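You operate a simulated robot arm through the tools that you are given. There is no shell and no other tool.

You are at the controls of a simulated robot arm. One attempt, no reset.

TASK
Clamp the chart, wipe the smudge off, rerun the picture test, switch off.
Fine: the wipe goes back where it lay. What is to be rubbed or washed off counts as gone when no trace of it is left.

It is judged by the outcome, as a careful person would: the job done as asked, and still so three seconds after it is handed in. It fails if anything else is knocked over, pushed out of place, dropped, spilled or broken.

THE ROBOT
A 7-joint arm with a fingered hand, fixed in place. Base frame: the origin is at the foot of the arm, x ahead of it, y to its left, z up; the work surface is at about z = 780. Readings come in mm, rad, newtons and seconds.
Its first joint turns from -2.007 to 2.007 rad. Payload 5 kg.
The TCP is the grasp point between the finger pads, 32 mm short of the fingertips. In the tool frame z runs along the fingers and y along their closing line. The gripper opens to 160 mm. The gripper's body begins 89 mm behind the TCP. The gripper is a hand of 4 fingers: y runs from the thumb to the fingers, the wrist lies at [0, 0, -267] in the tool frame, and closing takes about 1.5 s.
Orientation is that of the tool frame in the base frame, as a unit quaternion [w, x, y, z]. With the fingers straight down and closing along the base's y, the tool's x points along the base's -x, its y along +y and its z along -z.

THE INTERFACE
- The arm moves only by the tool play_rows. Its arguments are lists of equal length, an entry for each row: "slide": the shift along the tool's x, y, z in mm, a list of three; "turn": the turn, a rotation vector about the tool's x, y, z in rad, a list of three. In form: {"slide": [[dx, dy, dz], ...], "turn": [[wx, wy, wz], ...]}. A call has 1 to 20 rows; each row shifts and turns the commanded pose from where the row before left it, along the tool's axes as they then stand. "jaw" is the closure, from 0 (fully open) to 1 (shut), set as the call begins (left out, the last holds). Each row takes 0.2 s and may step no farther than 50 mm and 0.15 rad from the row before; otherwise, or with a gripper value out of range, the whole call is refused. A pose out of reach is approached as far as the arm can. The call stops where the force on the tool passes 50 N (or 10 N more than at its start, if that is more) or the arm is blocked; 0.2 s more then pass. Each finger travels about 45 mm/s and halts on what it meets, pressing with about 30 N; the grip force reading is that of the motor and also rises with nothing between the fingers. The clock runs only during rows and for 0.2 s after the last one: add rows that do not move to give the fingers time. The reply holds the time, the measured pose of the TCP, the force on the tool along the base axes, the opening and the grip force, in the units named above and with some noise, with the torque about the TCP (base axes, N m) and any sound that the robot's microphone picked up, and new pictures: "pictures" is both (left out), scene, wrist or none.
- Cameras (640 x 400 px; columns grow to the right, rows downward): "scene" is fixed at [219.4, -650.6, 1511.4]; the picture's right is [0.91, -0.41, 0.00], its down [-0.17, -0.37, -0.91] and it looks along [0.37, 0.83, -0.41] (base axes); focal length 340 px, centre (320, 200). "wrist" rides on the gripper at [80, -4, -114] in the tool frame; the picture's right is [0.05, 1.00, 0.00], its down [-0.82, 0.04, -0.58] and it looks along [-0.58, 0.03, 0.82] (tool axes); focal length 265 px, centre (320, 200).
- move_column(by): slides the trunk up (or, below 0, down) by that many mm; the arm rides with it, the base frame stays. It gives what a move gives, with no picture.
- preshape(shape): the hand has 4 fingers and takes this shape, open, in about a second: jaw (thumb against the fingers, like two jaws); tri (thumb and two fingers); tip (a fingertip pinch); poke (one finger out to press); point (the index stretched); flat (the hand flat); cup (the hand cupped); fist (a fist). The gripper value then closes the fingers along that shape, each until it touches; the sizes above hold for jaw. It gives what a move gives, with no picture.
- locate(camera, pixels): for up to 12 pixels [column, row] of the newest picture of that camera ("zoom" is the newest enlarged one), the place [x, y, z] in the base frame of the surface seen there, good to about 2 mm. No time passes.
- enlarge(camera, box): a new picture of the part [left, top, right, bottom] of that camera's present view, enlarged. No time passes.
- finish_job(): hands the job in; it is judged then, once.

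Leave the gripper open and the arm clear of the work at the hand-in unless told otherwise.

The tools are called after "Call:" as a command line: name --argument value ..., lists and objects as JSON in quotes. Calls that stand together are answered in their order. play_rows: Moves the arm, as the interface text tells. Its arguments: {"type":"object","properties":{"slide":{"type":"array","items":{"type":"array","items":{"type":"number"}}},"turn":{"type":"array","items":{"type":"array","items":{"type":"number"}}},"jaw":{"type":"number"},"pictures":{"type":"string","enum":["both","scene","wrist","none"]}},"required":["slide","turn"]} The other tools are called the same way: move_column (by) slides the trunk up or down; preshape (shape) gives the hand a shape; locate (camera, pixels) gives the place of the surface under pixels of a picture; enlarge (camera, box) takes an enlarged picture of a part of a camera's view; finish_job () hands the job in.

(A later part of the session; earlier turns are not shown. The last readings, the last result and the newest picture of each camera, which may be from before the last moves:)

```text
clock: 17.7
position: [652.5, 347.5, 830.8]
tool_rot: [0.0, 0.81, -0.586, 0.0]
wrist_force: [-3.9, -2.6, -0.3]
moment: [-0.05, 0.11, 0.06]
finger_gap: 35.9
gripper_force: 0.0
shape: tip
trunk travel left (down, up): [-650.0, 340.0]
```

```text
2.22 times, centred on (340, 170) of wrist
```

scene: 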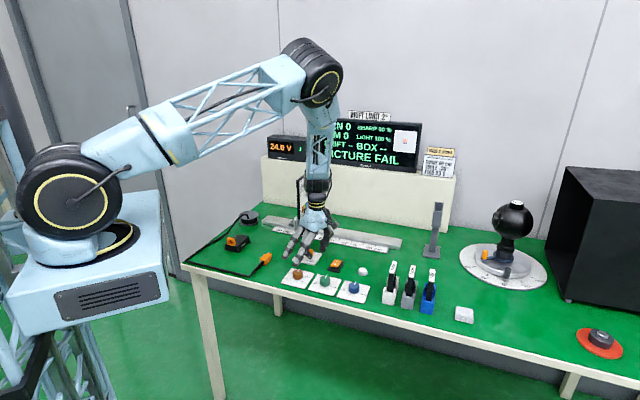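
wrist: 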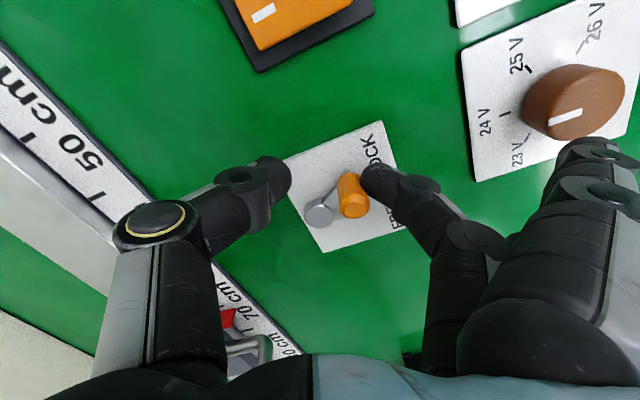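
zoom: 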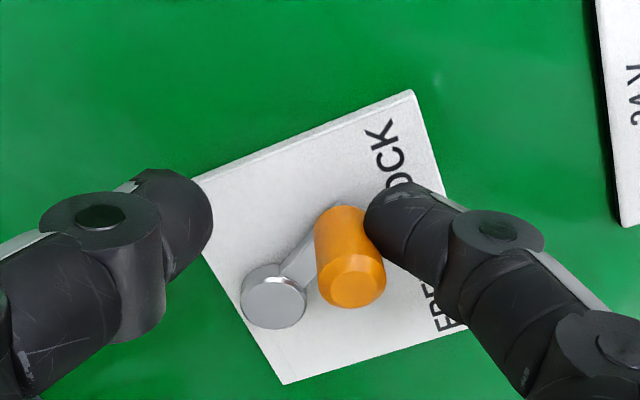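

The lever now sits firmly at its LOCK end (handle (635,347)); force only rises when I push further. I release: shift 6 mm off the handle, rise straight up, and unwind the yaw.

Call:
play_rows --slide '[[0, 7, 0], [0, 0, 0], [0, 0, -20], [0, 0, -40], [0, 0, -45], [0, 0, -45], [0, 0, -45], [0, 0, 0]]' --turn '[[0, 0, 0], [0, 0, 0], [0, 0, 0], [0, 0, 0], [0, 0, 0], [0, 0, 0], [0, 0, 0], [0, 0, 0]]'

Call:
enlarge --camera "scene" --box '[260, 190, 400, 290]'

Call:
locate --camera "scene" --pixels '[[270, 195], [340, 210], [400, 215], [445, 232], [264, 160], [450, 185], [440, 178]]'

```text
clock: 19.5
position: [644.2, 345.4, 1026.9]
tool_rot: [0.001, 0.81, -0.586, 0.0]
wrist_force: [-0.5, -0.2, 0.2]
moment: [0.01, -0.01, 0.01]
finger_gap: 32.1
gripper_force: 0.1
shape: tip
trunk travel left (down, up): [-650.0, 340.0]
```

scene: 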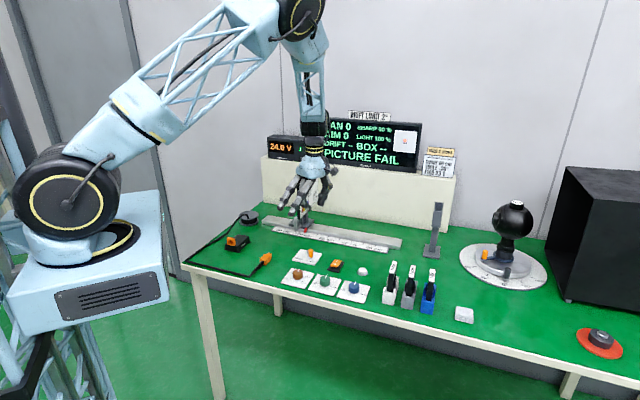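
wrist: 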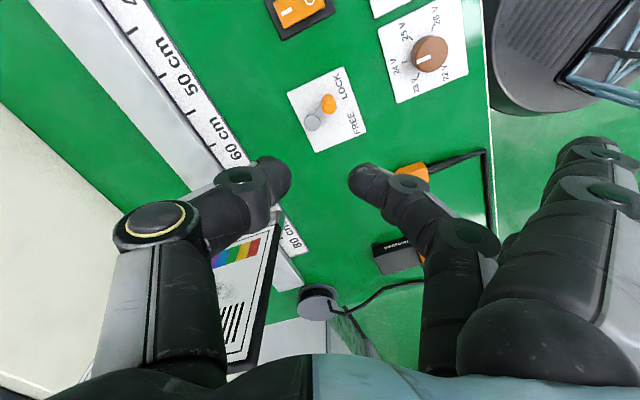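

```text
4.00 times, centred on (330, 240) of scene
```

zoom: 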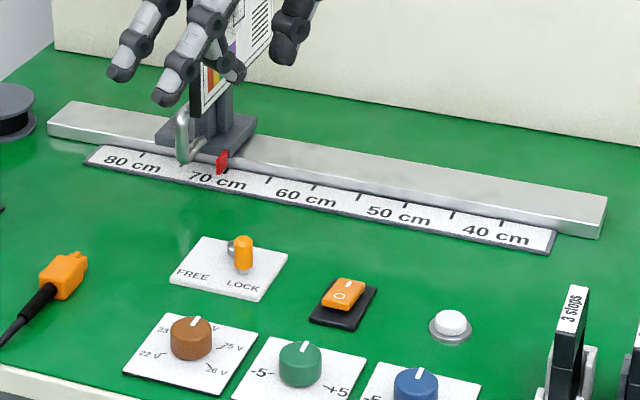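

```text
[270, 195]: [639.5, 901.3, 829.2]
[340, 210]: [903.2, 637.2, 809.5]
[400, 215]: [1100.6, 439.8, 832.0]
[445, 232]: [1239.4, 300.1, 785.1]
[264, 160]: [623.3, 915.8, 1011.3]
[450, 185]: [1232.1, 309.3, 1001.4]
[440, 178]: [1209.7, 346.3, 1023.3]
```

Before trusting that lever I notice the chart's carriage on the rail also has a shiny metal handle near scene (297,221). I need to know which one clamps the chart, so I'll move to about (495,445,1050), unwind the yaw and look at the carriage up close.

Call:
play_rows --slide '[[-35.5, 27.7, -6], [-35.5, 27.7, -6], [-35.5, 27.7, -6], [-35.5, 27.7, -6], [0, 0, 0], [0, 0, 0], [0, 0, 0], [0, 0, 0], [0, 0, 0], [0, 0, 0], [0, 0, 0], [0, 0, 0], [0, 0, 0], [0, 0, 0], [0, 0, 0], [0, 0, 0], [0, 0, 0], [0, 0, 0]]' --turn '[[0, 0, 0], [0, 0, 0], [0, 0, 0], [0, 0, 0], [0, 0, 0.145], [0, 0, 0.145], [0, 0, 0.145], [0, 0, 0.145], [0, 0, 0.145], [0, 0, 0.145], [0, 0, 0.145], [0, 0, 0.145], [0, 0, 0.145], [0, 0, 0.145], [0, 0, 0.145], [0, 0, 0.145], [0, 0, 0.145], [0, 0, 0]]'

Call:
enlarge --camera "scene" --box '[280, 195, 340, 240]'

Call:
enlarge --camera "scene" --box '[455, 190, 555, 295]'

```text
clock: 23.3
position: [497.1, 445.7, 1049.1]
tool_rot: [0.0, -0.001, 1.0, 0.001]
wrist_force: [0.6, 0.2, -0.3]
moment: [-0.01, -0.01, 0.03]
finger_gap: 32.1
gripper_force: 0.0
shape: tip
trunk travel left (down, up): [-650.0, 340.0]
```

scene: 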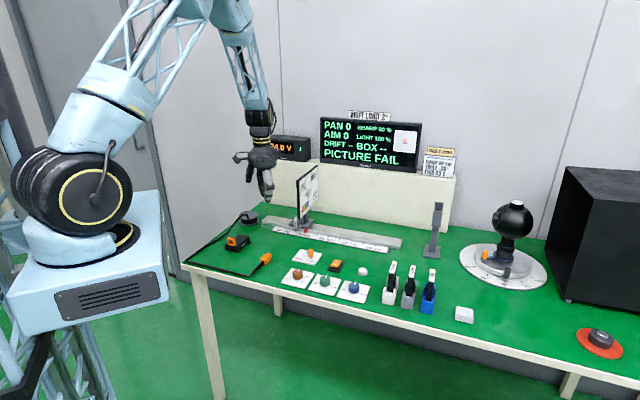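
wrist: 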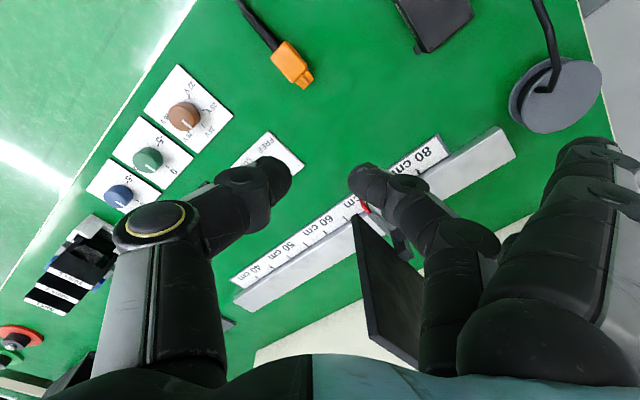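

```text
8.89 times, centred on (310, 218) of scene
```

zoom: 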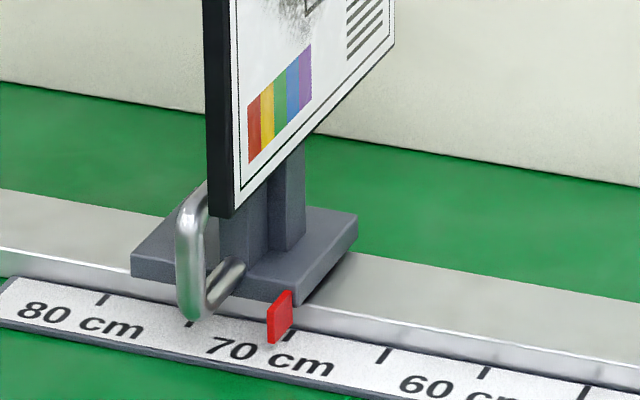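

```text
3.81 times, centred on (505, 242) of scene
```

zoom: 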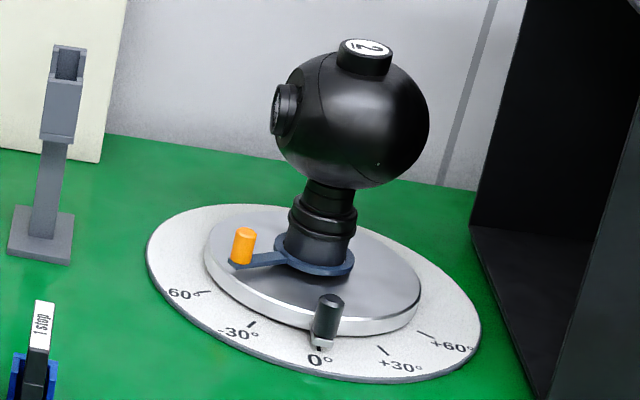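

The shiny part on the carriage is a fixed pull handle (both ends attached), so the FREE/LOCK lever is the chart's clamp, now at LOCK. Pressing on the chart later will show whether it holds.

Next, before fetching the wipe, I test that the arm can face the chart: move to about (740,380,1150), then yaw -45° and pitch 90° so the fingers point at the chart face, well clear of it. This also gives me a close look at the smudge.

Call:
play_rows --slide '[[-40.5, -11, -16.8], [-40.5, -11, -16.8], [-40.5, -11, -16.8], [-40.5, -11, -16.8], [-40.5, -11, -16.8], [-40.5, -11, -16.8], [0, 0, 0], [0, 0, 0], [0, 0, 0], [0, 0, 0], [0, 0, 0], [0, 0, 0], [0, 0, 0]]' --turn '[[0, 0, 0], [0, 0, 0], [0, 0, 0], [0, 0, 0], [0, 0, 0], [0, 0, 0], [0, 0, 0.131], [0, 0, 0.131], [0, 0, 0.131], [0, 0, 0.131], [0, 0, 0.131], [0, 0, 0.131], [0, 0, 0]]'

Call:
play_rows --slide '[[0, 0, 0], [0, 0, 0], [0, 0, 0], [0, 0, 0], [0, 0, 0], [0, 0, 0], [0, 0, 0], [0, 0, 0], [0, 0, 0], [0, 0, 0], [0, 0, 0], [0, 0, 0]]' --turn '[[0, 0.1428, 0], [0, 0.1428, 0], [0, 0.1428, 0], [0, 0.1428, 0], [0, 0.1428, 0], [0, 0.1428, 0], [0, 0.1428, 0], [0, 0.1428, 0], [0, 0.1428, 0], [0, 0.1428, 0], [0, 0.1428, 0], [0, 0, 0]]'

```text
clock: 26.1
position: [741.1, 381.4, 1149.2]
tool_rot: [0.0, 0.381, 0.924, 0.0]
wrist_force: [0.3, 0.5, -0.5]
moment: [0.0, -0.01, -0.02]
finger_gap: 32.4
gripper_force: 0.1
shape: tip
trunk travel left (down, up): [-650.0, 340.0]
```

scene: 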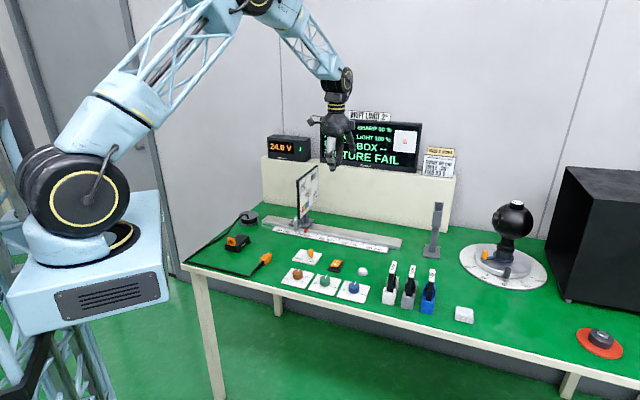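
wrist: 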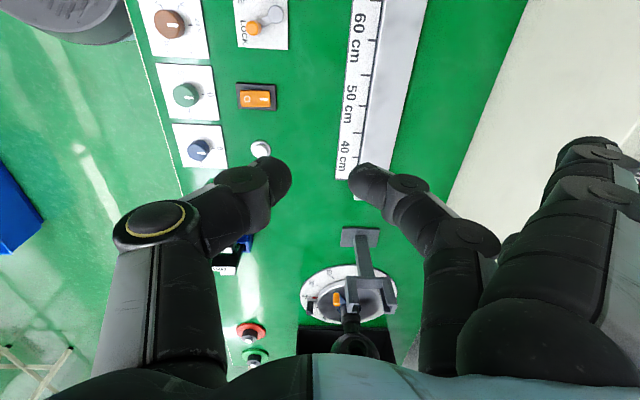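

```text
clock: 28.7
position: [740.6, 381.7, 1151.4]
tool_rot: [0.654, -0.27, -0.653, -0.271]
wrist_force: [0.8, 0.4, 0.9]
moment: [0.01, -0.03, -0.01]
finger_gap: 32.4
gripper_force: 0.0
shape: tip
trunk travel left (down, up): [-650.0, 340.0]
```

scene: 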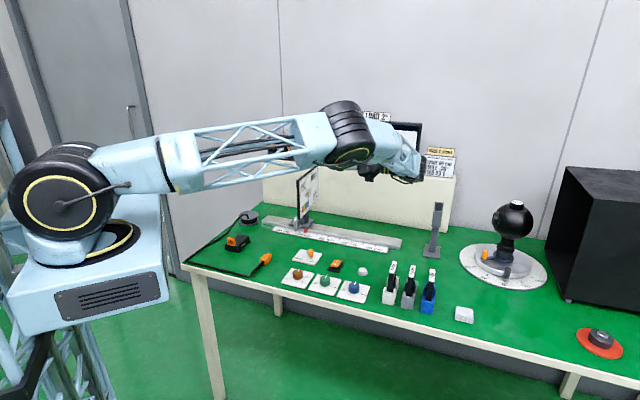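
wrist: 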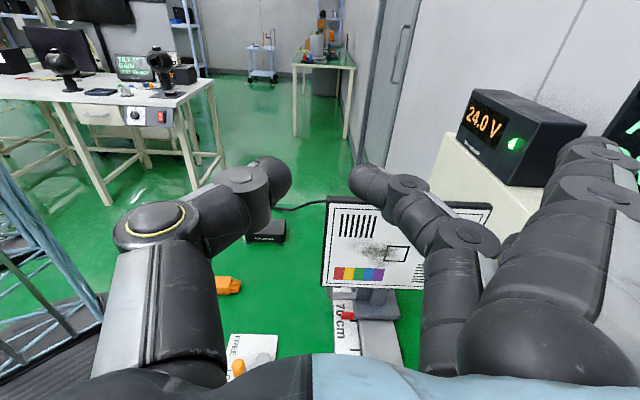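

The arm reaches the facing pose exactly, and the wrist camera sees the chart face with the smudge at about (375,250). I enlarge and measure it.

Call:
enlarge --camera "wrist" --box '[315, 185, 435, 345]'

Call:
locate --camera "wrist" --pixels '[[327, 203], [327, 283], [405, 286], [375, 253], [365, 243], [385, 262], [398, 254], [358, 254], [400, 220], [345, 250]]'

```text
2.50 times, centred on (375, 265) of wrist
```

zoom: 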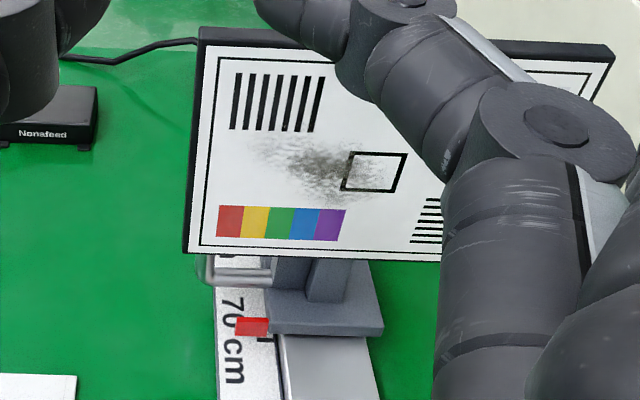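

```text
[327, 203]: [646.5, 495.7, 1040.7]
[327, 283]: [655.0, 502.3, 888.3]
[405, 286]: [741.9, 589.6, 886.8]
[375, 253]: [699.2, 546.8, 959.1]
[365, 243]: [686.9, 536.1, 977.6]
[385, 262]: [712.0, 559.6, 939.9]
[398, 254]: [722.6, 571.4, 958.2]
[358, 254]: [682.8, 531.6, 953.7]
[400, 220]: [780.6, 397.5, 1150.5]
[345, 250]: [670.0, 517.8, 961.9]
```

The smudge spans roughly s≈840–930 mm along the chart and z≈930–990, on a flat face whose normal matches my tool axis well. I check heights and places of the filter cards next to the pad before going for it.

Call:
locate --camera "scene" --pixels '[[432, 270], [430, 282], [428, 298], [409, 266], [391, 263], [460, 262], [463, 309], [457, 308], [472, 310], [465, 320], [480, 285], [427, 311]]'

Call:
enlarge --camera "scene" --box '[375, 250, 485, 330]'

```text
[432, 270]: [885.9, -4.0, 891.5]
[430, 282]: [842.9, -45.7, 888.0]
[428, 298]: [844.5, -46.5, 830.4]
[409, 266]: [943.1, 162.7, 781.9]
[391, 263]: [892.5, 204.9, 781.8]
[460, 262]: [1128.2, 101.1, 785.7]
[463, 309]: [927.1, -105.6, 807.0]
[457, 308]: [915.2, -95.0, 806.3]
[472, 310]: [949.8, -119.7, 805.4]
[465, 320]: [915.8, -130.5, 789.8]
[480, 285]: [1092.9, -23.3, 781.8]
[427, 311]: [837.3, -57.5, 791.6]
```

```text
5.00 times, centred on (430, 290) of scene
```

zoom: 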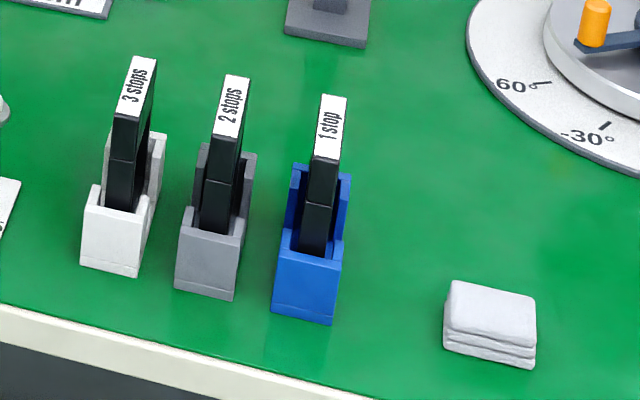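

The "1 stop" card's top is at z ≈ 890, from (843,-46) to (886,-4); the wrist camera will pass about 20 mm or more above it in my grasp pose, which is acceptable. I pitch the hand back down now, then fly to above the pad with the pinch opened to ~75 mm.

Call:
play_rows --slide '[[0, 0, 0], [0, 0, 0], [0, 0, 0], [0, 0, 0], [0, 0, 0], [0, 0, 0], [0, 0, 0], [0, 0, 0], [0, 0, 0], [0, 0, 0], [0, 0, 0], [0, 0, 0]]' --turn '[[0, -0.1428, 0], [0, -0.1428, 0], [0, -0.1428, 0], [0, -0.1428, 0], [0, -0.1428, 0], [0, -0.1428, 0], [0, -0.1428, 0], [0, -0.1428, 0], [0, -0.1428, 0], [0, -0.1428, 0], [0, -0.1428, 0], [0, 0, 0]]' --pictures "none"

Call:
play_rows --slide '[[-40, -18.2, 12.5], [-40, -18.2, 12.5], [-40, -18.2, 12.5], [-40, -18.2, 12.5], [-40, -18.2, 12.5], [-40, -18.2, 12.5], [-40, -18.2, 12.5], [-40, -18.2, 12.5], [-40, -18.2, 12.5], [-40, -18.2, 12.5], [-40, -18.2, 12.5], [-40, -18.2, 12.5], [0, 0, 0]]' --turn '[[0, 0, 0], [0, 0, 0], [0, 0, 0], [0, 0, 0], [0, 0, 0], [0, 0, 0], [0, 0, 0], [0, 0, 0], [0, 0, 0], [0, 0, 0], [0, 0, 0], [0, 0, 0], [0, 0, 0]]' --jaw 0.53

```text
clock: 31.3
position: [740.9, 379.7, 1150.8]
tool_rot: [-0.001, 0.382, 0.924, 0.0]
wrist_force: [0.3, 0.5, 0.1]
moment: [0.03, 0.0, 0.03]
finger_gap: 32.3
gripper_force: 0.1
shape: tip
trunk travel left (down, up): [-650.0, 340.0]
```

```text
clock: 34.1
position: [925.9, -111.7, 1000.1]
tool_rot: [0.0, 0.381, 0.925, 0.0]
wrist_force: [0.2, 0.2, 0.8]
moment: [-0.01, 0.04, -0.04]
finger_gap: 74.4
gripper_force: 0.0
shape: tip
trunk travel left (down, up): [-650.0, 340.0]
```

scene: 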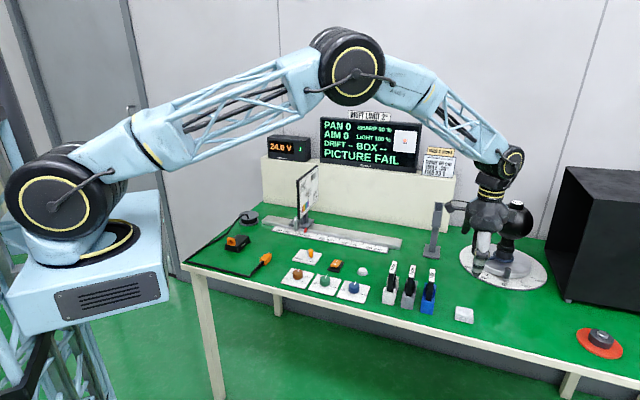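
wrist: 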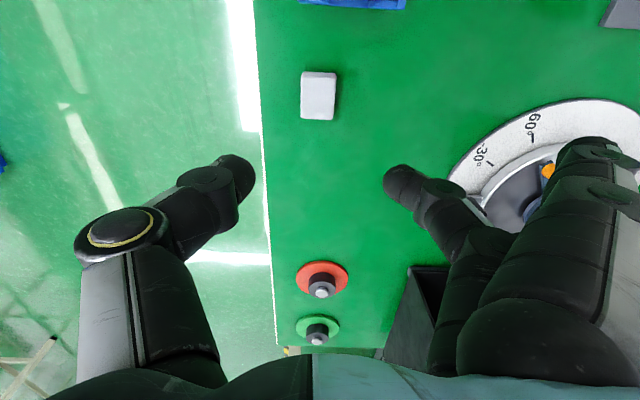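

The pad lies square to the hand in this view at about (319,95). I also see a red and a green disc further right at (322,278) and (317,328). I enlarge both and measure the pad corners.

Call:
enlarge --camera "wrist" --box '[280, 245, 360, 350]'

Call:
enlarge --camera "wrist" --box '[280, 55, 360, 135]'

Call:
locate --camera "wrist" --pixels '[[303, 75], [333, 76], [301, 116], [331, 119], [317, 96], [336, 97], [322, 285], [316, 338], [300, 280], [345, 280]]'

```text
3.81 times, centred on (320, 298) of wrist
```

zoom: 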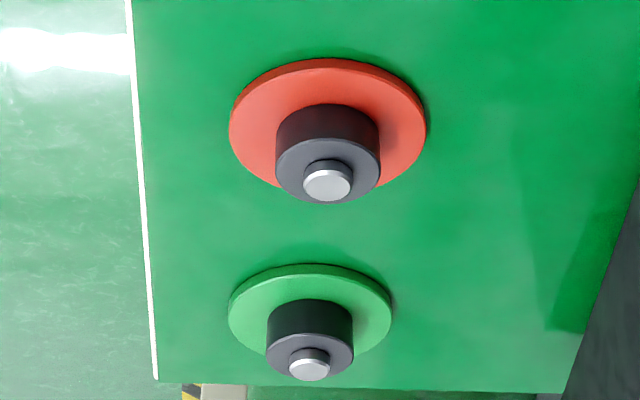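

```text
5.00 times, centred on (320, 95) of wrist
```

zoom: 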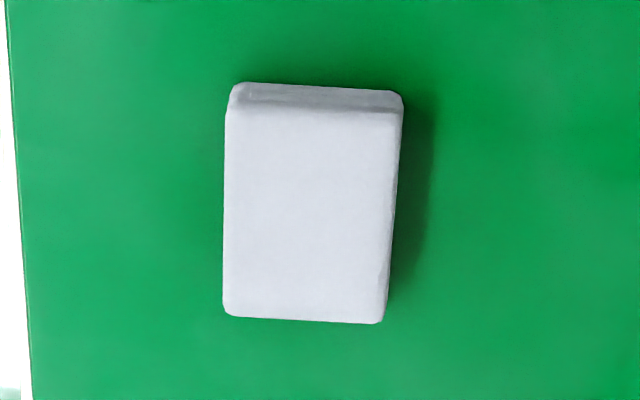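

```text
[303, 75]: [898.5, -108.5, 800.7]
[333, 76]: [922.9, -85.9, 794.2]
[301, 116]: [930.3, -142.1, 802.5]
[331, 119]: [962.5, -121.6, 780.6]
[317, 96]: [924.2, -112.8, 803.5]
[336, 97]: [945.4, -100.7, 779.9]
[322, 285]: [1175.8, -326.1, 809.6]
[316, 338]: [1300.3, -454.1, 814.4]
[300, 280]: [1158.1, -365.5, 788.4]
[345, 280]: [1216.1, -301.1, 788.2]
```

The pad's top is 37 × 45 mm, centred at (924.1,-113.0), aligned with my hand to within a degree; top z 803.5. The red/green discs are unrelated pucks, out of the way. I shift -2.2 mm along the pinch line and descend to z ≈ 835 first.

Call:
play_rows --slide '[[0.3, -2.2, 40], [0, 0, 40], [0, 0, 40], [0, 0, 30], [0, 0, 15], [0, 0, 0]]' --turn '[[0, 0, 0], [0, 0, 0], [0, 0, 0], [0, 0, 0], [0, 0, 0], [0, 0, 0]]'

Call:
enlarge --camera "scene" --box '[410, 210, 530, 330]'

```text
clock: 35.5
position: [926.7, -114.1, 835.1]
tool_rot: [-0.001, 0.381, 0.925, 0.0]
wrist_force: [-0.7, 0.4, 0.1]
moment: [-0.02, -0.01, 0.01]
finger_gap: 74.7
gripper_force: 0.1
shape: tip
trunk travel left (down, up): [-650.0, 340.0]
```

scene: 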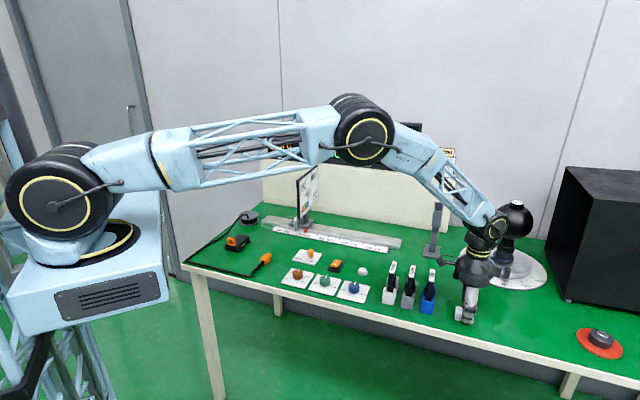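
wrist: 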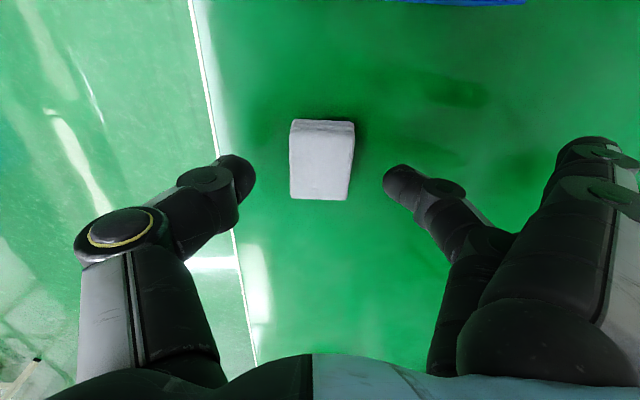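

```text
3.33 times, centred on (470, 270) of scene
```

zoom: 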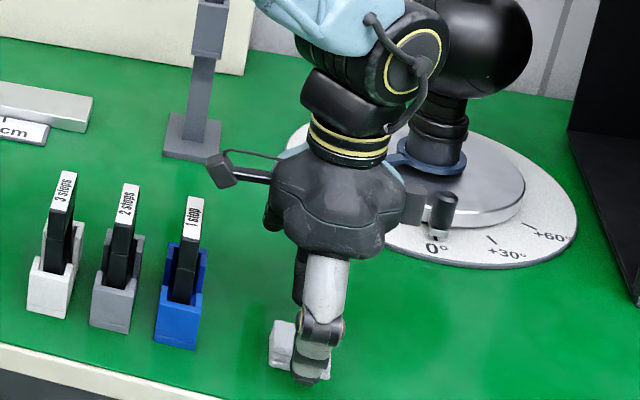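

I re-measure the pad from here for the last correction.

Call:
locate --camera "wrist" --pixels '[[293, 135], [350, 137], [292, 196], [344, 198], [320, 165], [246, 180], [388, 185], [250, 170], [386, 172]]'

Call:
enlarge --camera "wrist" --box '[220, 100, 420, 220]'

```text
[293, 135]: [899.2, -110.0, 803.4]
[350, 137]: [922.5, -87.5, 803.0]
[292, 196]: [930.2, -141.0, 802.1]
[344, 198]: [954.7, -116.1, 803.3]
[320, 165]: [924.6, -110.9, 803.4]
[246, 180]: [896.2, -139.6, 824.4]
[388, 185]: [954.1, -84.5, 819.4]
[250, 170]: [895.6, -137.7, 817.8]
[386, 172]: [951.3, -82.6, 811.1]
```

```text
3.20 times, centred on (320, 160) of wrist
```

zoom: 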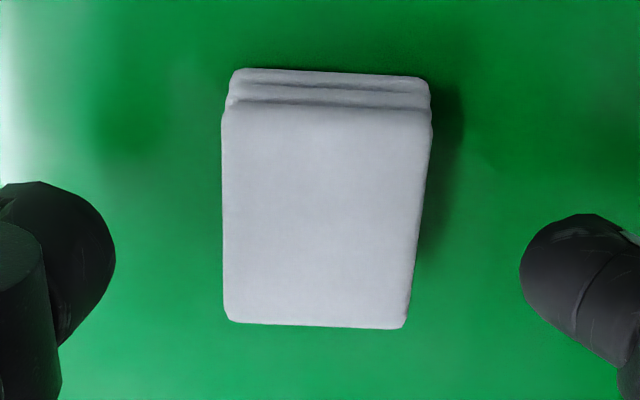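

The pad centre measures (926.6,-113.6), right under the TCP, so no correction is needed. I descend to z ≈ 815 (tips ≈ 787, leaving about 6 mm of pad beyond the tips) and then close.

Call:
play_rows --slide '[[0, 0, 10], [0, 0, 10], [0, 0, 0]]' --turn '[[0, 0, 0], [0, 0, 0], [0, 0, 0]]' --pictures "wrist"

Call:
play_rows --slide '[[0, 0, 0], [0, 0, 0], [0, 0, 0], [0, 0, 0], [0, 0, 0], [0, 0, 0], [0, 0, 0], [0, 0, 0]]' --turn '[[0, 0, 0], [0, 0, 0], [0, 0, 0], [0, 0, 0], [0, 0, 0], [0, 0, 0], [0, 0, 0], [0, 0, 0]]' --jaw 1.0

```text
clock: 36.3
position: [925.0, -113.3, 815.9]
tool_rot: [-0.001, 0.381, 0.925, 0.0]
wrist_force: [0.2, 0.4, 0.9]
moment: [0.01, 0.03, -0.02]
finger_gap: 74.6
gripper_force: 0.0
shape: tip
trunk travel left (down, up): [-650.0, 340.0]
```

wrist: 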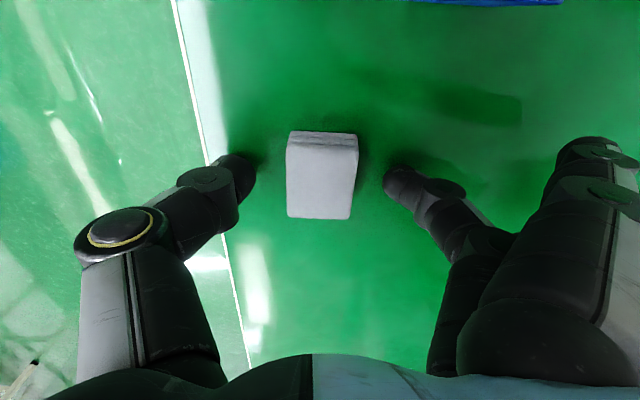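

```text
clock: 38.1
position: [925.6, -113.1, 815.0]
tool_rot: [0.0, 0.382, 0.924, 0.0]
wrist_force: [0.7, 0.5, 0.1]
moment: [0.01, 0.01, 0.0]
finger_gap: 33.8
gripper_force: 30.4
shape: tip
trunk travel left (down, up): [-650.0, 340.0]
```

scene: 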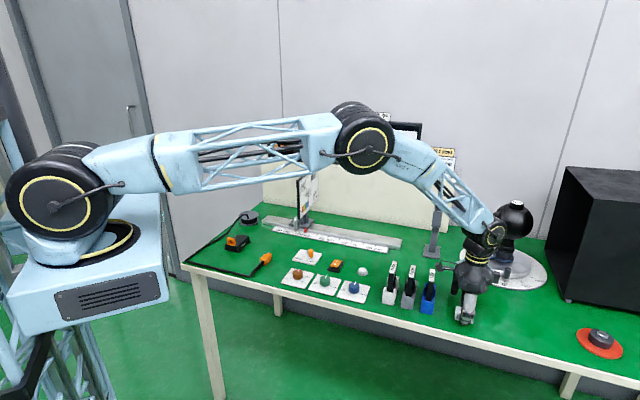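
wrist: 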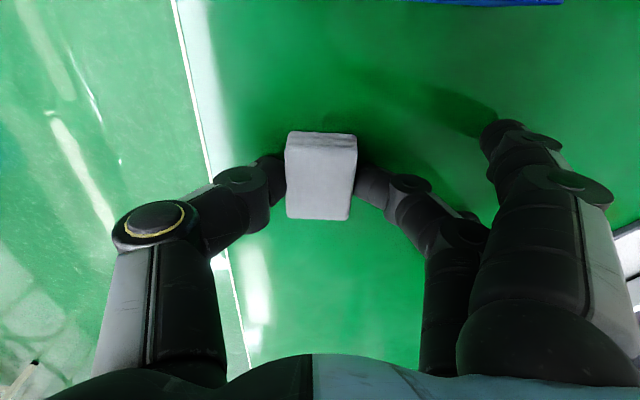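

Gripped: gap 33.8 mm at 30 N; grasp TCP (925.3,-113.2,815.4) to remember for putting it back. I lift straight up 185 mm and look.

Call:
play_rows --slide '[[0, 0, -10], [0, 0, -25], [0, 0, -30], [0, 0, -40], [0, 0, -40], [0, 0, -40], [0, 0, 0]]' --turn '[[0, 0, 0], [0, 0, 0], [0, 0, 0], [0, 0, 0], [0, 0, 0], [0, 0, 0], [0, 0, 0]]'

Call:
locate --camera "wrist" --pixels '[[500, 125], [495, 140], [520, 150], [320, 175], [290, 150], [352, 150], [300, 215], [345, 215], [275, 175], [370, 180]]'

Call:
enlarge --camera "scene" --box '[410, 170, 530, 290]'

```text
clock: 39.7
position: [925.6, -114.3, 998.1]
tool_rot: [0.0, 0.381, 0.925, 0.001]
wrist_force: [0.0, 0.0, 0.0]
moment: [-0.06, 0.01, -0.01]
finger_gap: 34.0
gripper_force: 30.0
shape: tip
trunk travel left (down, up): [-650.0, 340.0]
```

scene: 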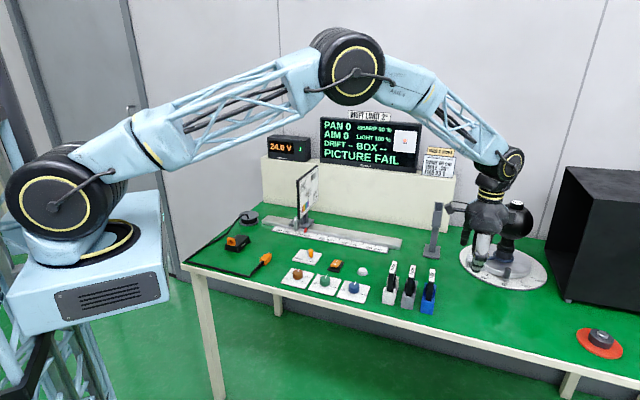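
wrist: 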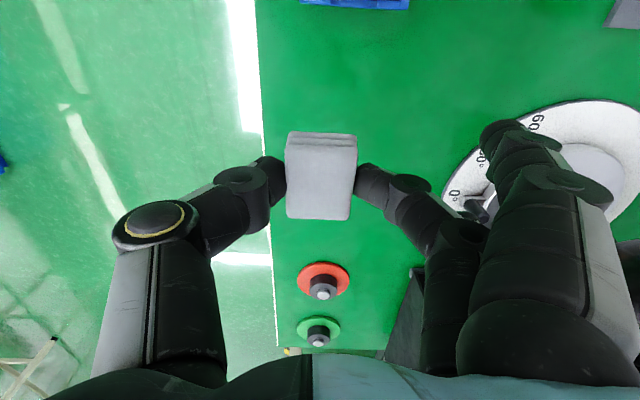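

```text
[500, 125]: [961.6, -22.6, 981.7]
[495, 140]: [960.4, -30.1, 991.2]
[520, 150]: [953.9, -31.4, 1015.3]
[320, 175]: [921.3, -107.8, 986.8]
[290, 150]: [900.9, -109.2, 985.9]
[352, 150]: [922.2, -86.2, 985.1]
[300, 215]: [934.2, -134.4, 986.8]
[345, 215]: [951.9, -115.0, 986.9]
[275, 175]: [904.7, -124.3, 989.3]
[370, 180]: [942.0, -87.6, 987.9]
```

```text
3.33 times, centred on (470, 230) of scene
```

zoom: 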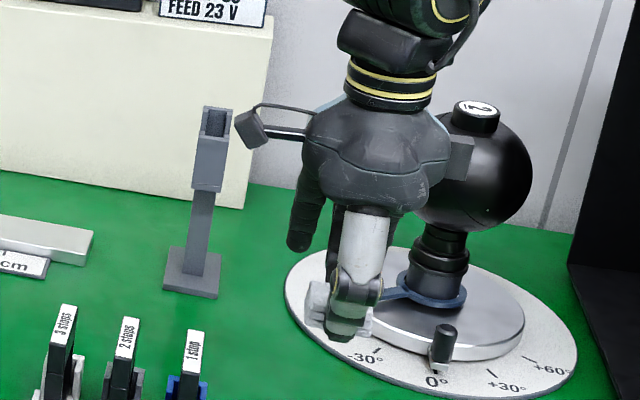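

The pad is held square. I check how far the thumb tip and the outer finger reach relative to the pad's lower face (should be z ≈ 963 here).

Call:
locate --camera "scene" --pixels '[[464, 243], [463, 244], [464, 240], [477, 271], [477, 269], [472, 269], [468, 268], [467, 262]]'

Call:
enlarge --camera "scene" --box '[450, 230, 500, 280]'

```text
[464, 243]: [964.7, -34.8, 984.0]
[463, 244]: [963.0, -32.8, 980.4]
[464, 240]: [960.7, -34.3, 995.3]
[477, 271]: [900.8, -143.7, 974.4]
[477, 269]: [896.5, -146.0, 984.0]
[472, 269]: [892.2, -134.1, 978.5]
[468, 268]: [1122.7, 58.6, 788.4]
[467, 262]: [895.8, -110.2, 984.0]
```

```text
8.00 times, centred on (475, 255) of scene
```

zoom: 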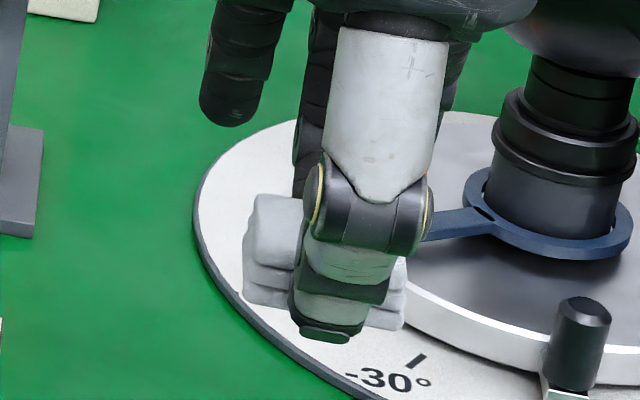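

The pad's face stands about 5 mm proud of the thumb tip and 11 mm proud of the outer finger, so only the pad will touch the chart. I fly back to (741,381,1150) and then pitch to face the chart.

Call:
play_rows --slide '[[40, 18.2, -12.6], [40, 18.2, -12.6], [40, 18.2, -12.6], [40, 18.2, -12.6], [40, 18.2, -12.6], [40, 18.2, -12.6], [40, 18.2, -12.6], [40, 18.2, -12.6], [40, 18.2, -12.6], [40, 18.2, -12.6], [40, 18.2, -12.6], [40, 18.2, -12.6], [0, 0, 0]]' --turn '[[0, 0, 0], [0, 0, 0], [0, 0, 0], [0, 0, 0], [0, 0, 0], [0, 0, 0], [0, 0, 0], [0, 0, 0], [0, 0, 0], [0, 0, 0], [0, 0, 0], [0, 0, 0], [0, 0, 0]]' --pictures "none"

Call:
play_rows --slide '[[0, 0, 0], [0, 0, 0], [0, 0, 0], [0, 0, 0], [0, 0, 0], [0, 0, 0], [0, 0, 0], [0, 0, 0], [0, 0, 0], [0, 0, 0], [0, 0, 0], [0, 0, 0]]' --turn '[[0, 0.1428, 0], [0, 0.1428, 0], [0, 0.1428, 0], [0, 0.1428, 0], [0, 0.1428, 0], [0, 0.1428, 0], [0, 0.1428, 0], [0, 0.1428, 0], [0, 0.1428, 0], [0, 0.1428, 0], [0, 0.1428, 0], [0, 0, 0]]'

```text
clock: 42.5
position: [739.9, 379.2, 1151.6]
tool_rot: [0.0, 0.382, 0.924, 0.0]
wrist_force: [0.0, -0.2, 0.3]
moment: [0.02, 0.02, -0.02]
finger_gap: 33.5
gripper_force: 30.3
shape: tip
trunk travel left (down, up): [-650.0, 340.0]
```

```text
clock: 45.1
position: [740.7, 378.5, 1151.6]
tool_rot: [0.654, -0.269, -0.653, -0.27]
wrist_force: [0.0, 0.4, -0.9]
moment: [0.0, 0.0, 0.0]
finger_gap: 33.7
gripper_force: 30.3
shape: tip
trunk travel left (down, up): [-650.0, 340.0]
```

scene: 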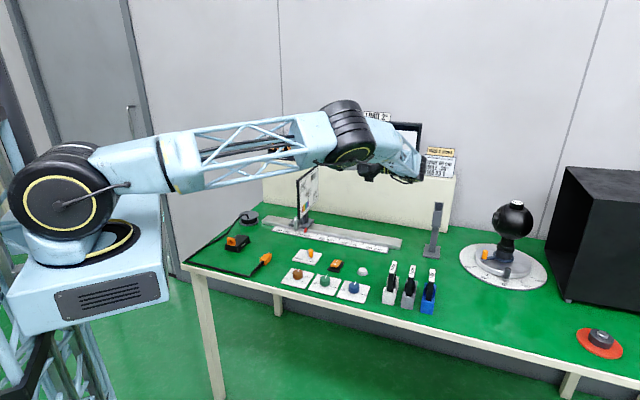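
wrist: 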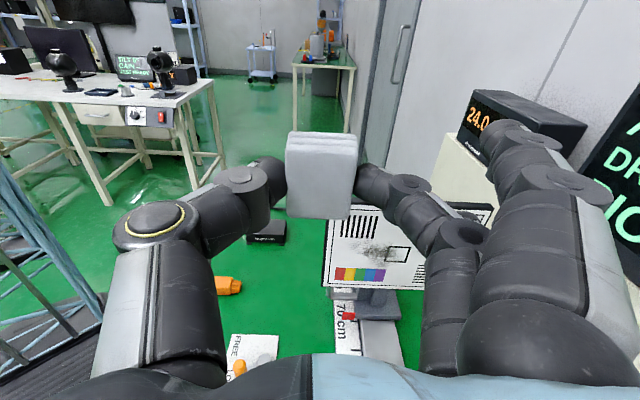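

Before lowering, I check how high the elbow sits above the filter cards.

Call:
locate --camera "scene" --pixels '[[345, 165], [345, 130], [300, 160], [370, 180], [400, 178], [420, 178], [250, 175], [180, 185], [435, 150]]'

```text
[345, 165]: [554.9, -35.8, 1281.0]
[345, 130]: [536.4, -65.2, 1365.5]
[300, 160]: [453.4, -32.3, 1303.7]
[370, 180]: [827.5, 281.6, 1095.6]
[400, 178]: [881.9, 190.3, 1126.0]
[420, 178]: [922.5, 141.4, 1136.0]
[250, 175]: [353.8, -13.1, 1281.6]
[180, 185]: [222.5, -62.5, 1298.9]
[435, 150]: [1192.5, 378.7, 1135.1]
```

The elbow is at z ≈ 1330, plenty of room. I lower and bring the pad to about 45 mm in front of the smudge.

Call:
play_rows --slide '[[-37.3, 15.9, 5], [-37.3, 15.9, 10], [-37.3, 15.9, 15], [-37.3, 15.9, 19], [-37.3, 15.9, 19], [0, 0, 0]]' --turn '[[0, 0, 0], [0, 0, 0], [0, 0, 0], [0, 0, 0], [0, 0, 0], [0, 0, 0]]'

Call:
enlarge --camera "wrist" --box '[200, 100, 460, 300]'

Call:
enlarge --camera "scene" --box '[260, 100, 460, 260]'

```text
clock: 46.5
position: [730.1, 474.0, 971.7]
tool_rot: [-0.654, 0.269, 0.654, 0.269]
wrist_force: [-0.4, 0.8, -0.5]
moment: [-0.01, -0.01, -0.02]
finger_gap: 33.5
gripper_force: 29.8
shape: tip
out of reach, approached as far as the arm can: row 5
trunk travel left (down, up): [-650.0, 340.0]
```

scene: 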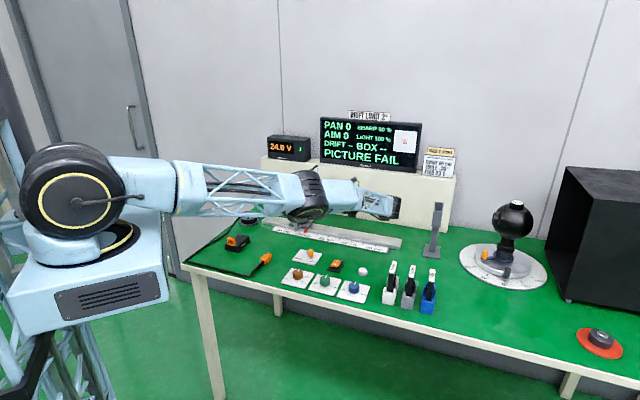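
wrist: 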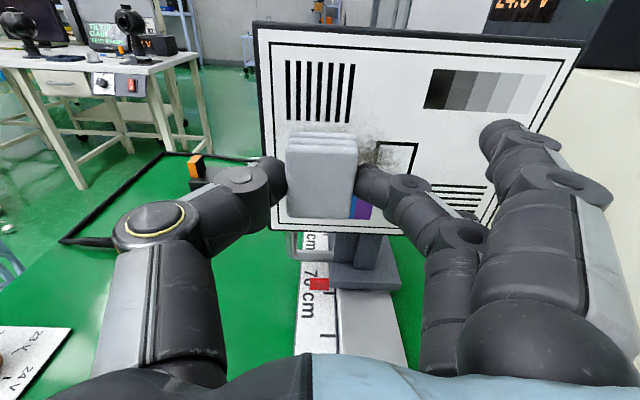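

```text
2.00 times, centred on (330, 200) of wrist
```

zoom: 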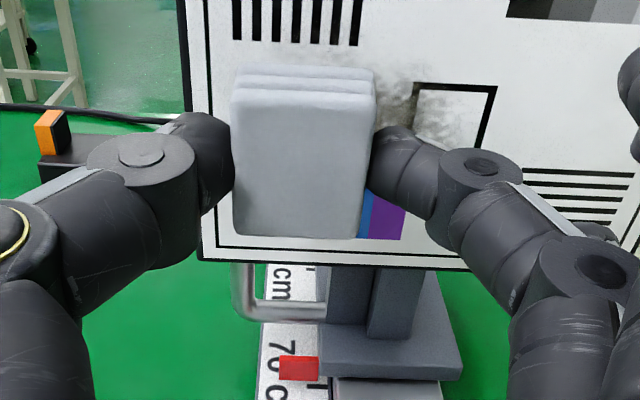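

```text
2.50 times, centred on (360, 180) of scene
```

zoom: 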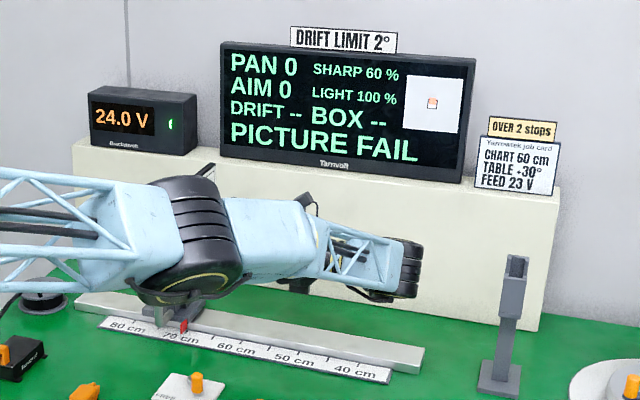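

The arm reports it's at its reach limit here: the shoulder is high above the wrist. Lowering the trunk should bring the shoulder level with the work and give more reach. I measure shoulder and elbow positions first.

Call:
locate --camera "scene" --pixels '[[70, 185], [70, 200], [140, 185], [190, 190], [250, 195], [315, 190], [315, 215], [350, 197], [385, 205], [300, 220], [70, 240], [120, 210]]'

```text
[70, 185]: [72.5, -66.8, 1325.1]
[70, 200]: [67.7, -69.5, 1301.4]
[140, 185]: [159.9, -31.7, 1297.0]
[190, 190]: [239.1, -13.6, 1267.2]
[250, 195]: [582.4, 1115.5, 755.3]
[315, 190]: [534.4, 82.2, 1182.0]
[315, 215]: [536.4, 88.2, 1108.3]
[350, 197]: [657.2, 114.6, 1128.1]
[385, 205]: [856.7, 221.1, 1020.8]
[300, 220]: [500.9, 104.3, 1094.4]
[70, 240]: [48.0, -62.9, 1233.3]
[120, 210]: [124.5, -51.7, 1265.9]
```

The arm is almost straight: shoulder at z ≈ 1300, wrist at 972. Lowering the trunk by about 200 mm will help. I check the robot's platform against the bench edge before doing that.

Call:
locate --camera "scene" --pixels '[[60, 315], [165, 290], [150, 205], [110, 300], [185, 262], [190, 270], [215, 280], [40, 270], [100, 260], [230, 290]]'

Call:
enlarge --camera "scene" --box '[0, 120, 260, 400]'

```text
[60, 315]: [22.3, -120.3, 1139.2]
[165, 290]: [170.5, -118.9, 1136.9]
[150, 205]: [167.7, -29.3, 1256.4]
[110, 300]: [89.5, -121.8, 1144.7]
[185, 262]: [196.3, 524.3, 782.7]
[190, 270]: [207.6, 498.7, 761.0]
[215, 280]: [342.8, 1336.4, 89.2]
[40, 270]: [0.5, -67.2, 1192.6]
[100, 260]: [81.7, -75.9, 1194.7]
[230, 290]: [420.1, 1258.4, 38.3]
```

```text
1.43 times, centred on (130, 260) of scene
```

zoom: 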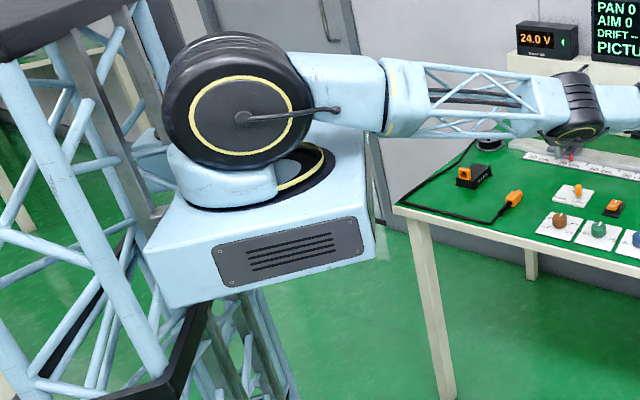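

The platform is far from the bench, so lowering the trunk is safe. I first back off and raise the hand 200 mm, then lower the trunk 200 mm, which brings the hand back to this height with a better-bent arm.

Call:
play_rows --slide '[[30, -10, -15], [40, -10, -10], [40, -5, -5], [45, 0, 0], [45, 0, 0], [0, 0, 0]]' --turn '[[0, 0, 0], [0, 0, 0], [0, 0, 0], [0, 0, 0], [0, 0, 0], [0, 0, 0]]' --pictures "scene"

```text
clock: 47.9
position: [735.0, 432.9, 1171.7]
tool_rot: [0.654, -0.269, -0.654, -0.27]
wrist_force: [-0.4, 0.3, 0.1]
moment: [-0.01, -0.01, -0.02]
finger_gap: 33.3
gripper_force: 30.0
shape: tip
trunk travel left (down, up): [-650.0, 340.0]
```

scene: 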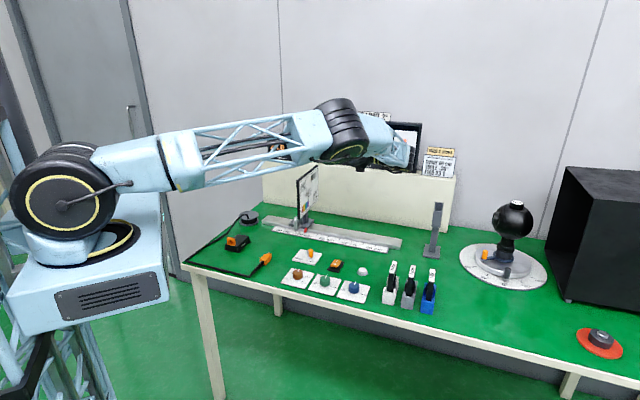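

71 mm clear of the chart. I lower the trunk by 260 mm.

Call:
move_column --by -260

Call:
play_rows --slide '[[0, 0, 0]]' --turn '[[0, 0, 0]]'

```text
clock: 50.6
position: [733.8, 433.4, 910.8]
tool_rot: [0.654, -0.27, -0.653, -0.269]
wrist_force: [-1.1, 0.1, 0.8]
moment: [-0.04, -0.02, 0.03]
finger_gap: 33.7
gripper_force: 30.3
shape: tip
trunk travel left (down, up): [-390.0, 600.0]
```

```text
clock: 51.0
position: [733.3, 433.6, 911.1]
tool_rot: [0.654, -0.269, -0.654, -0.269]
wrist_force: [-0.3, -0.2, -1.0]
moment: [0.0, 0.0, 0.03]
finger_gap: 33.4
gripper_force: 30.1
shape: tip
trunk travel left (down, up): [-390.0, 600.0]
```

scene: 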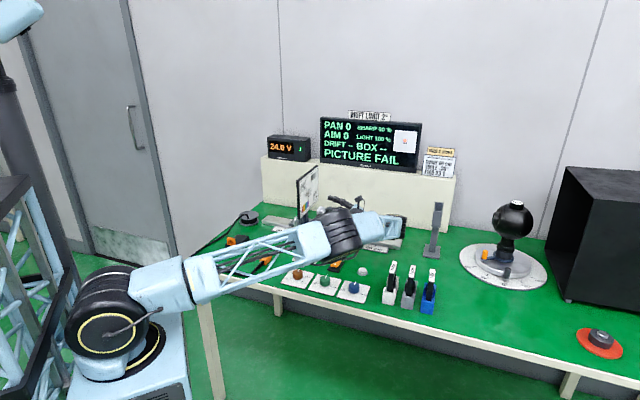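
wrist: 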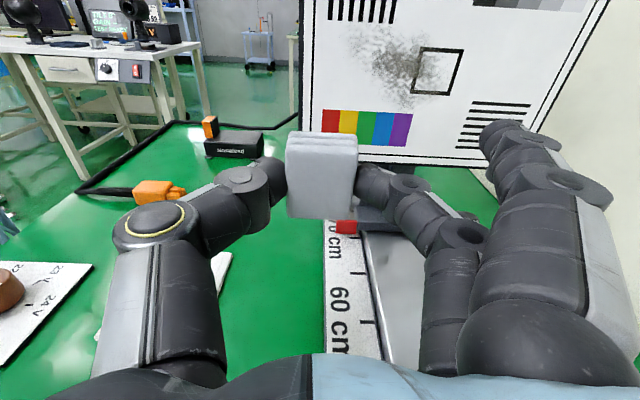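

Now the wrist camera has a full view of the smudge. I enlarge and measure its extent.

Call:
enlarge --camera "wrist" --box '[310, 0, 500, 150]'

Call:
locate --camera "wrist" --pixels '[[350, 45], [365, 32], [390, 25], [420, 40], [455, 60], [445, 90], [410, 98], [375, 80], [400, 60], [312, 50], [440, 70], [418, 70]]'

```text
2.67 times, centred on (405, 75) of wrist
```

zoom: 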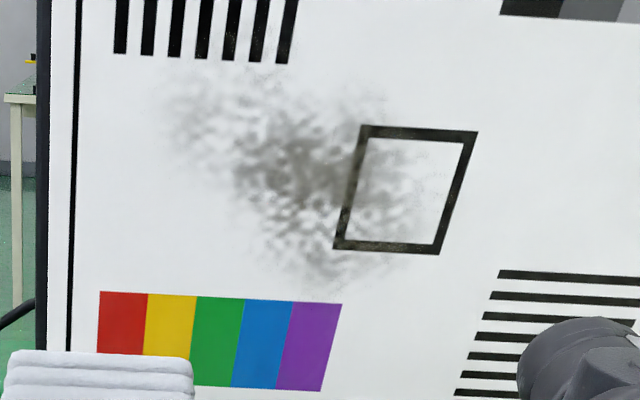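

```text
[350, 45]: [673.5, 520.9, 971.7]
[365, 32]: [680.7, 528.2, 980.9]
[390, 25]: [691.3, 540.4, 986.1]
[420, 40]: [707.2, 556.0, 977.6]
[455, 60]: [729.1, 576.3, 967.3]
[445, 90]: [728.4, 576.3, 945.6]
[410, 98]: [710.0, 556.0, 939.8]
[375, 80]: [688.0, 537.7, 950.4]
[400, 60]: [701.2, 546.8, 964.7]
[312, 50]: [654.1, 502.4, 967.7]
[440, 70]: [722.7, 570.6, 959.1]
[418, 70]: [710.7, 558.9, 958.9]
```

The smudge spans s ≈ 834–925 and z ≈ 928–992; chart plane at n·p ≈ 110, so the pad touches when the TCP is at n·p ≈ 145. I move to s≈850, z≈970, with a 20 mm gap.

Call:
play_rows --slide '[[20, 8.5, 16], [20, 8.5, 16], [19, 8, 17], [0, 0, 0]]' --turn '[[0, 0, 0], [0, 0, 0], [0, 0, 0], [0, 0, 0]]'

Call:
enlarge --camera "scene" --box '[260, 150, 420, 260]'

```text
clock: 52.0
position: [717.1, 486.3, 970.6]
tool_rot: [0.654, -0.27, -0.653, -0.27]
wrist_force: [1.4, -0.7, 0.0]
moment: [-0.05, -0.02, 0.02]
finger_gap: 33.5
gripper_force: 29.3
shape: tip
trunk travel left (down, up): [-390.0, 600.0]
```

scene: 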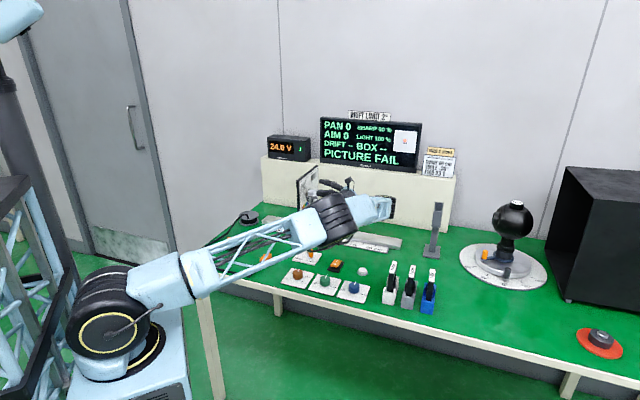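
wrist: 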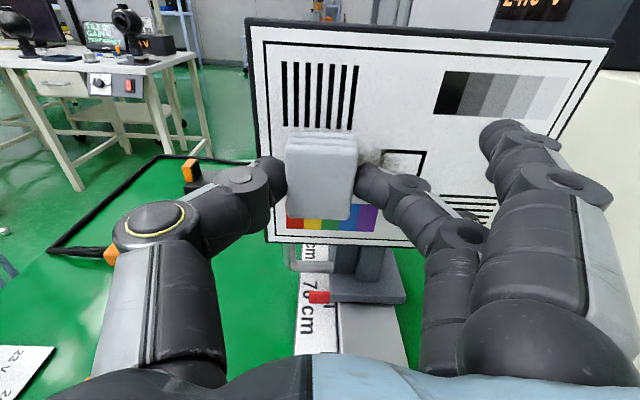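

```text
3.64 times, centred on (340, 205) of scene
```

zoom: 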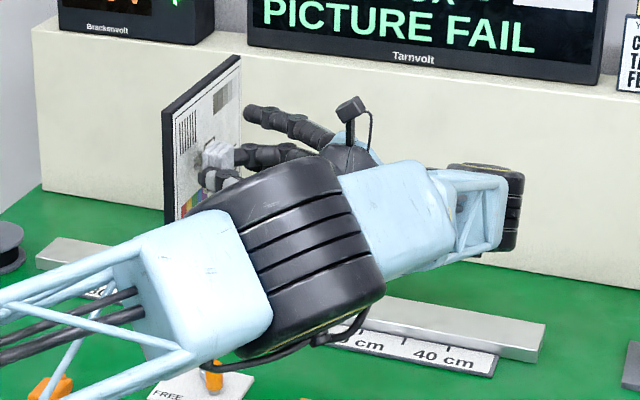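

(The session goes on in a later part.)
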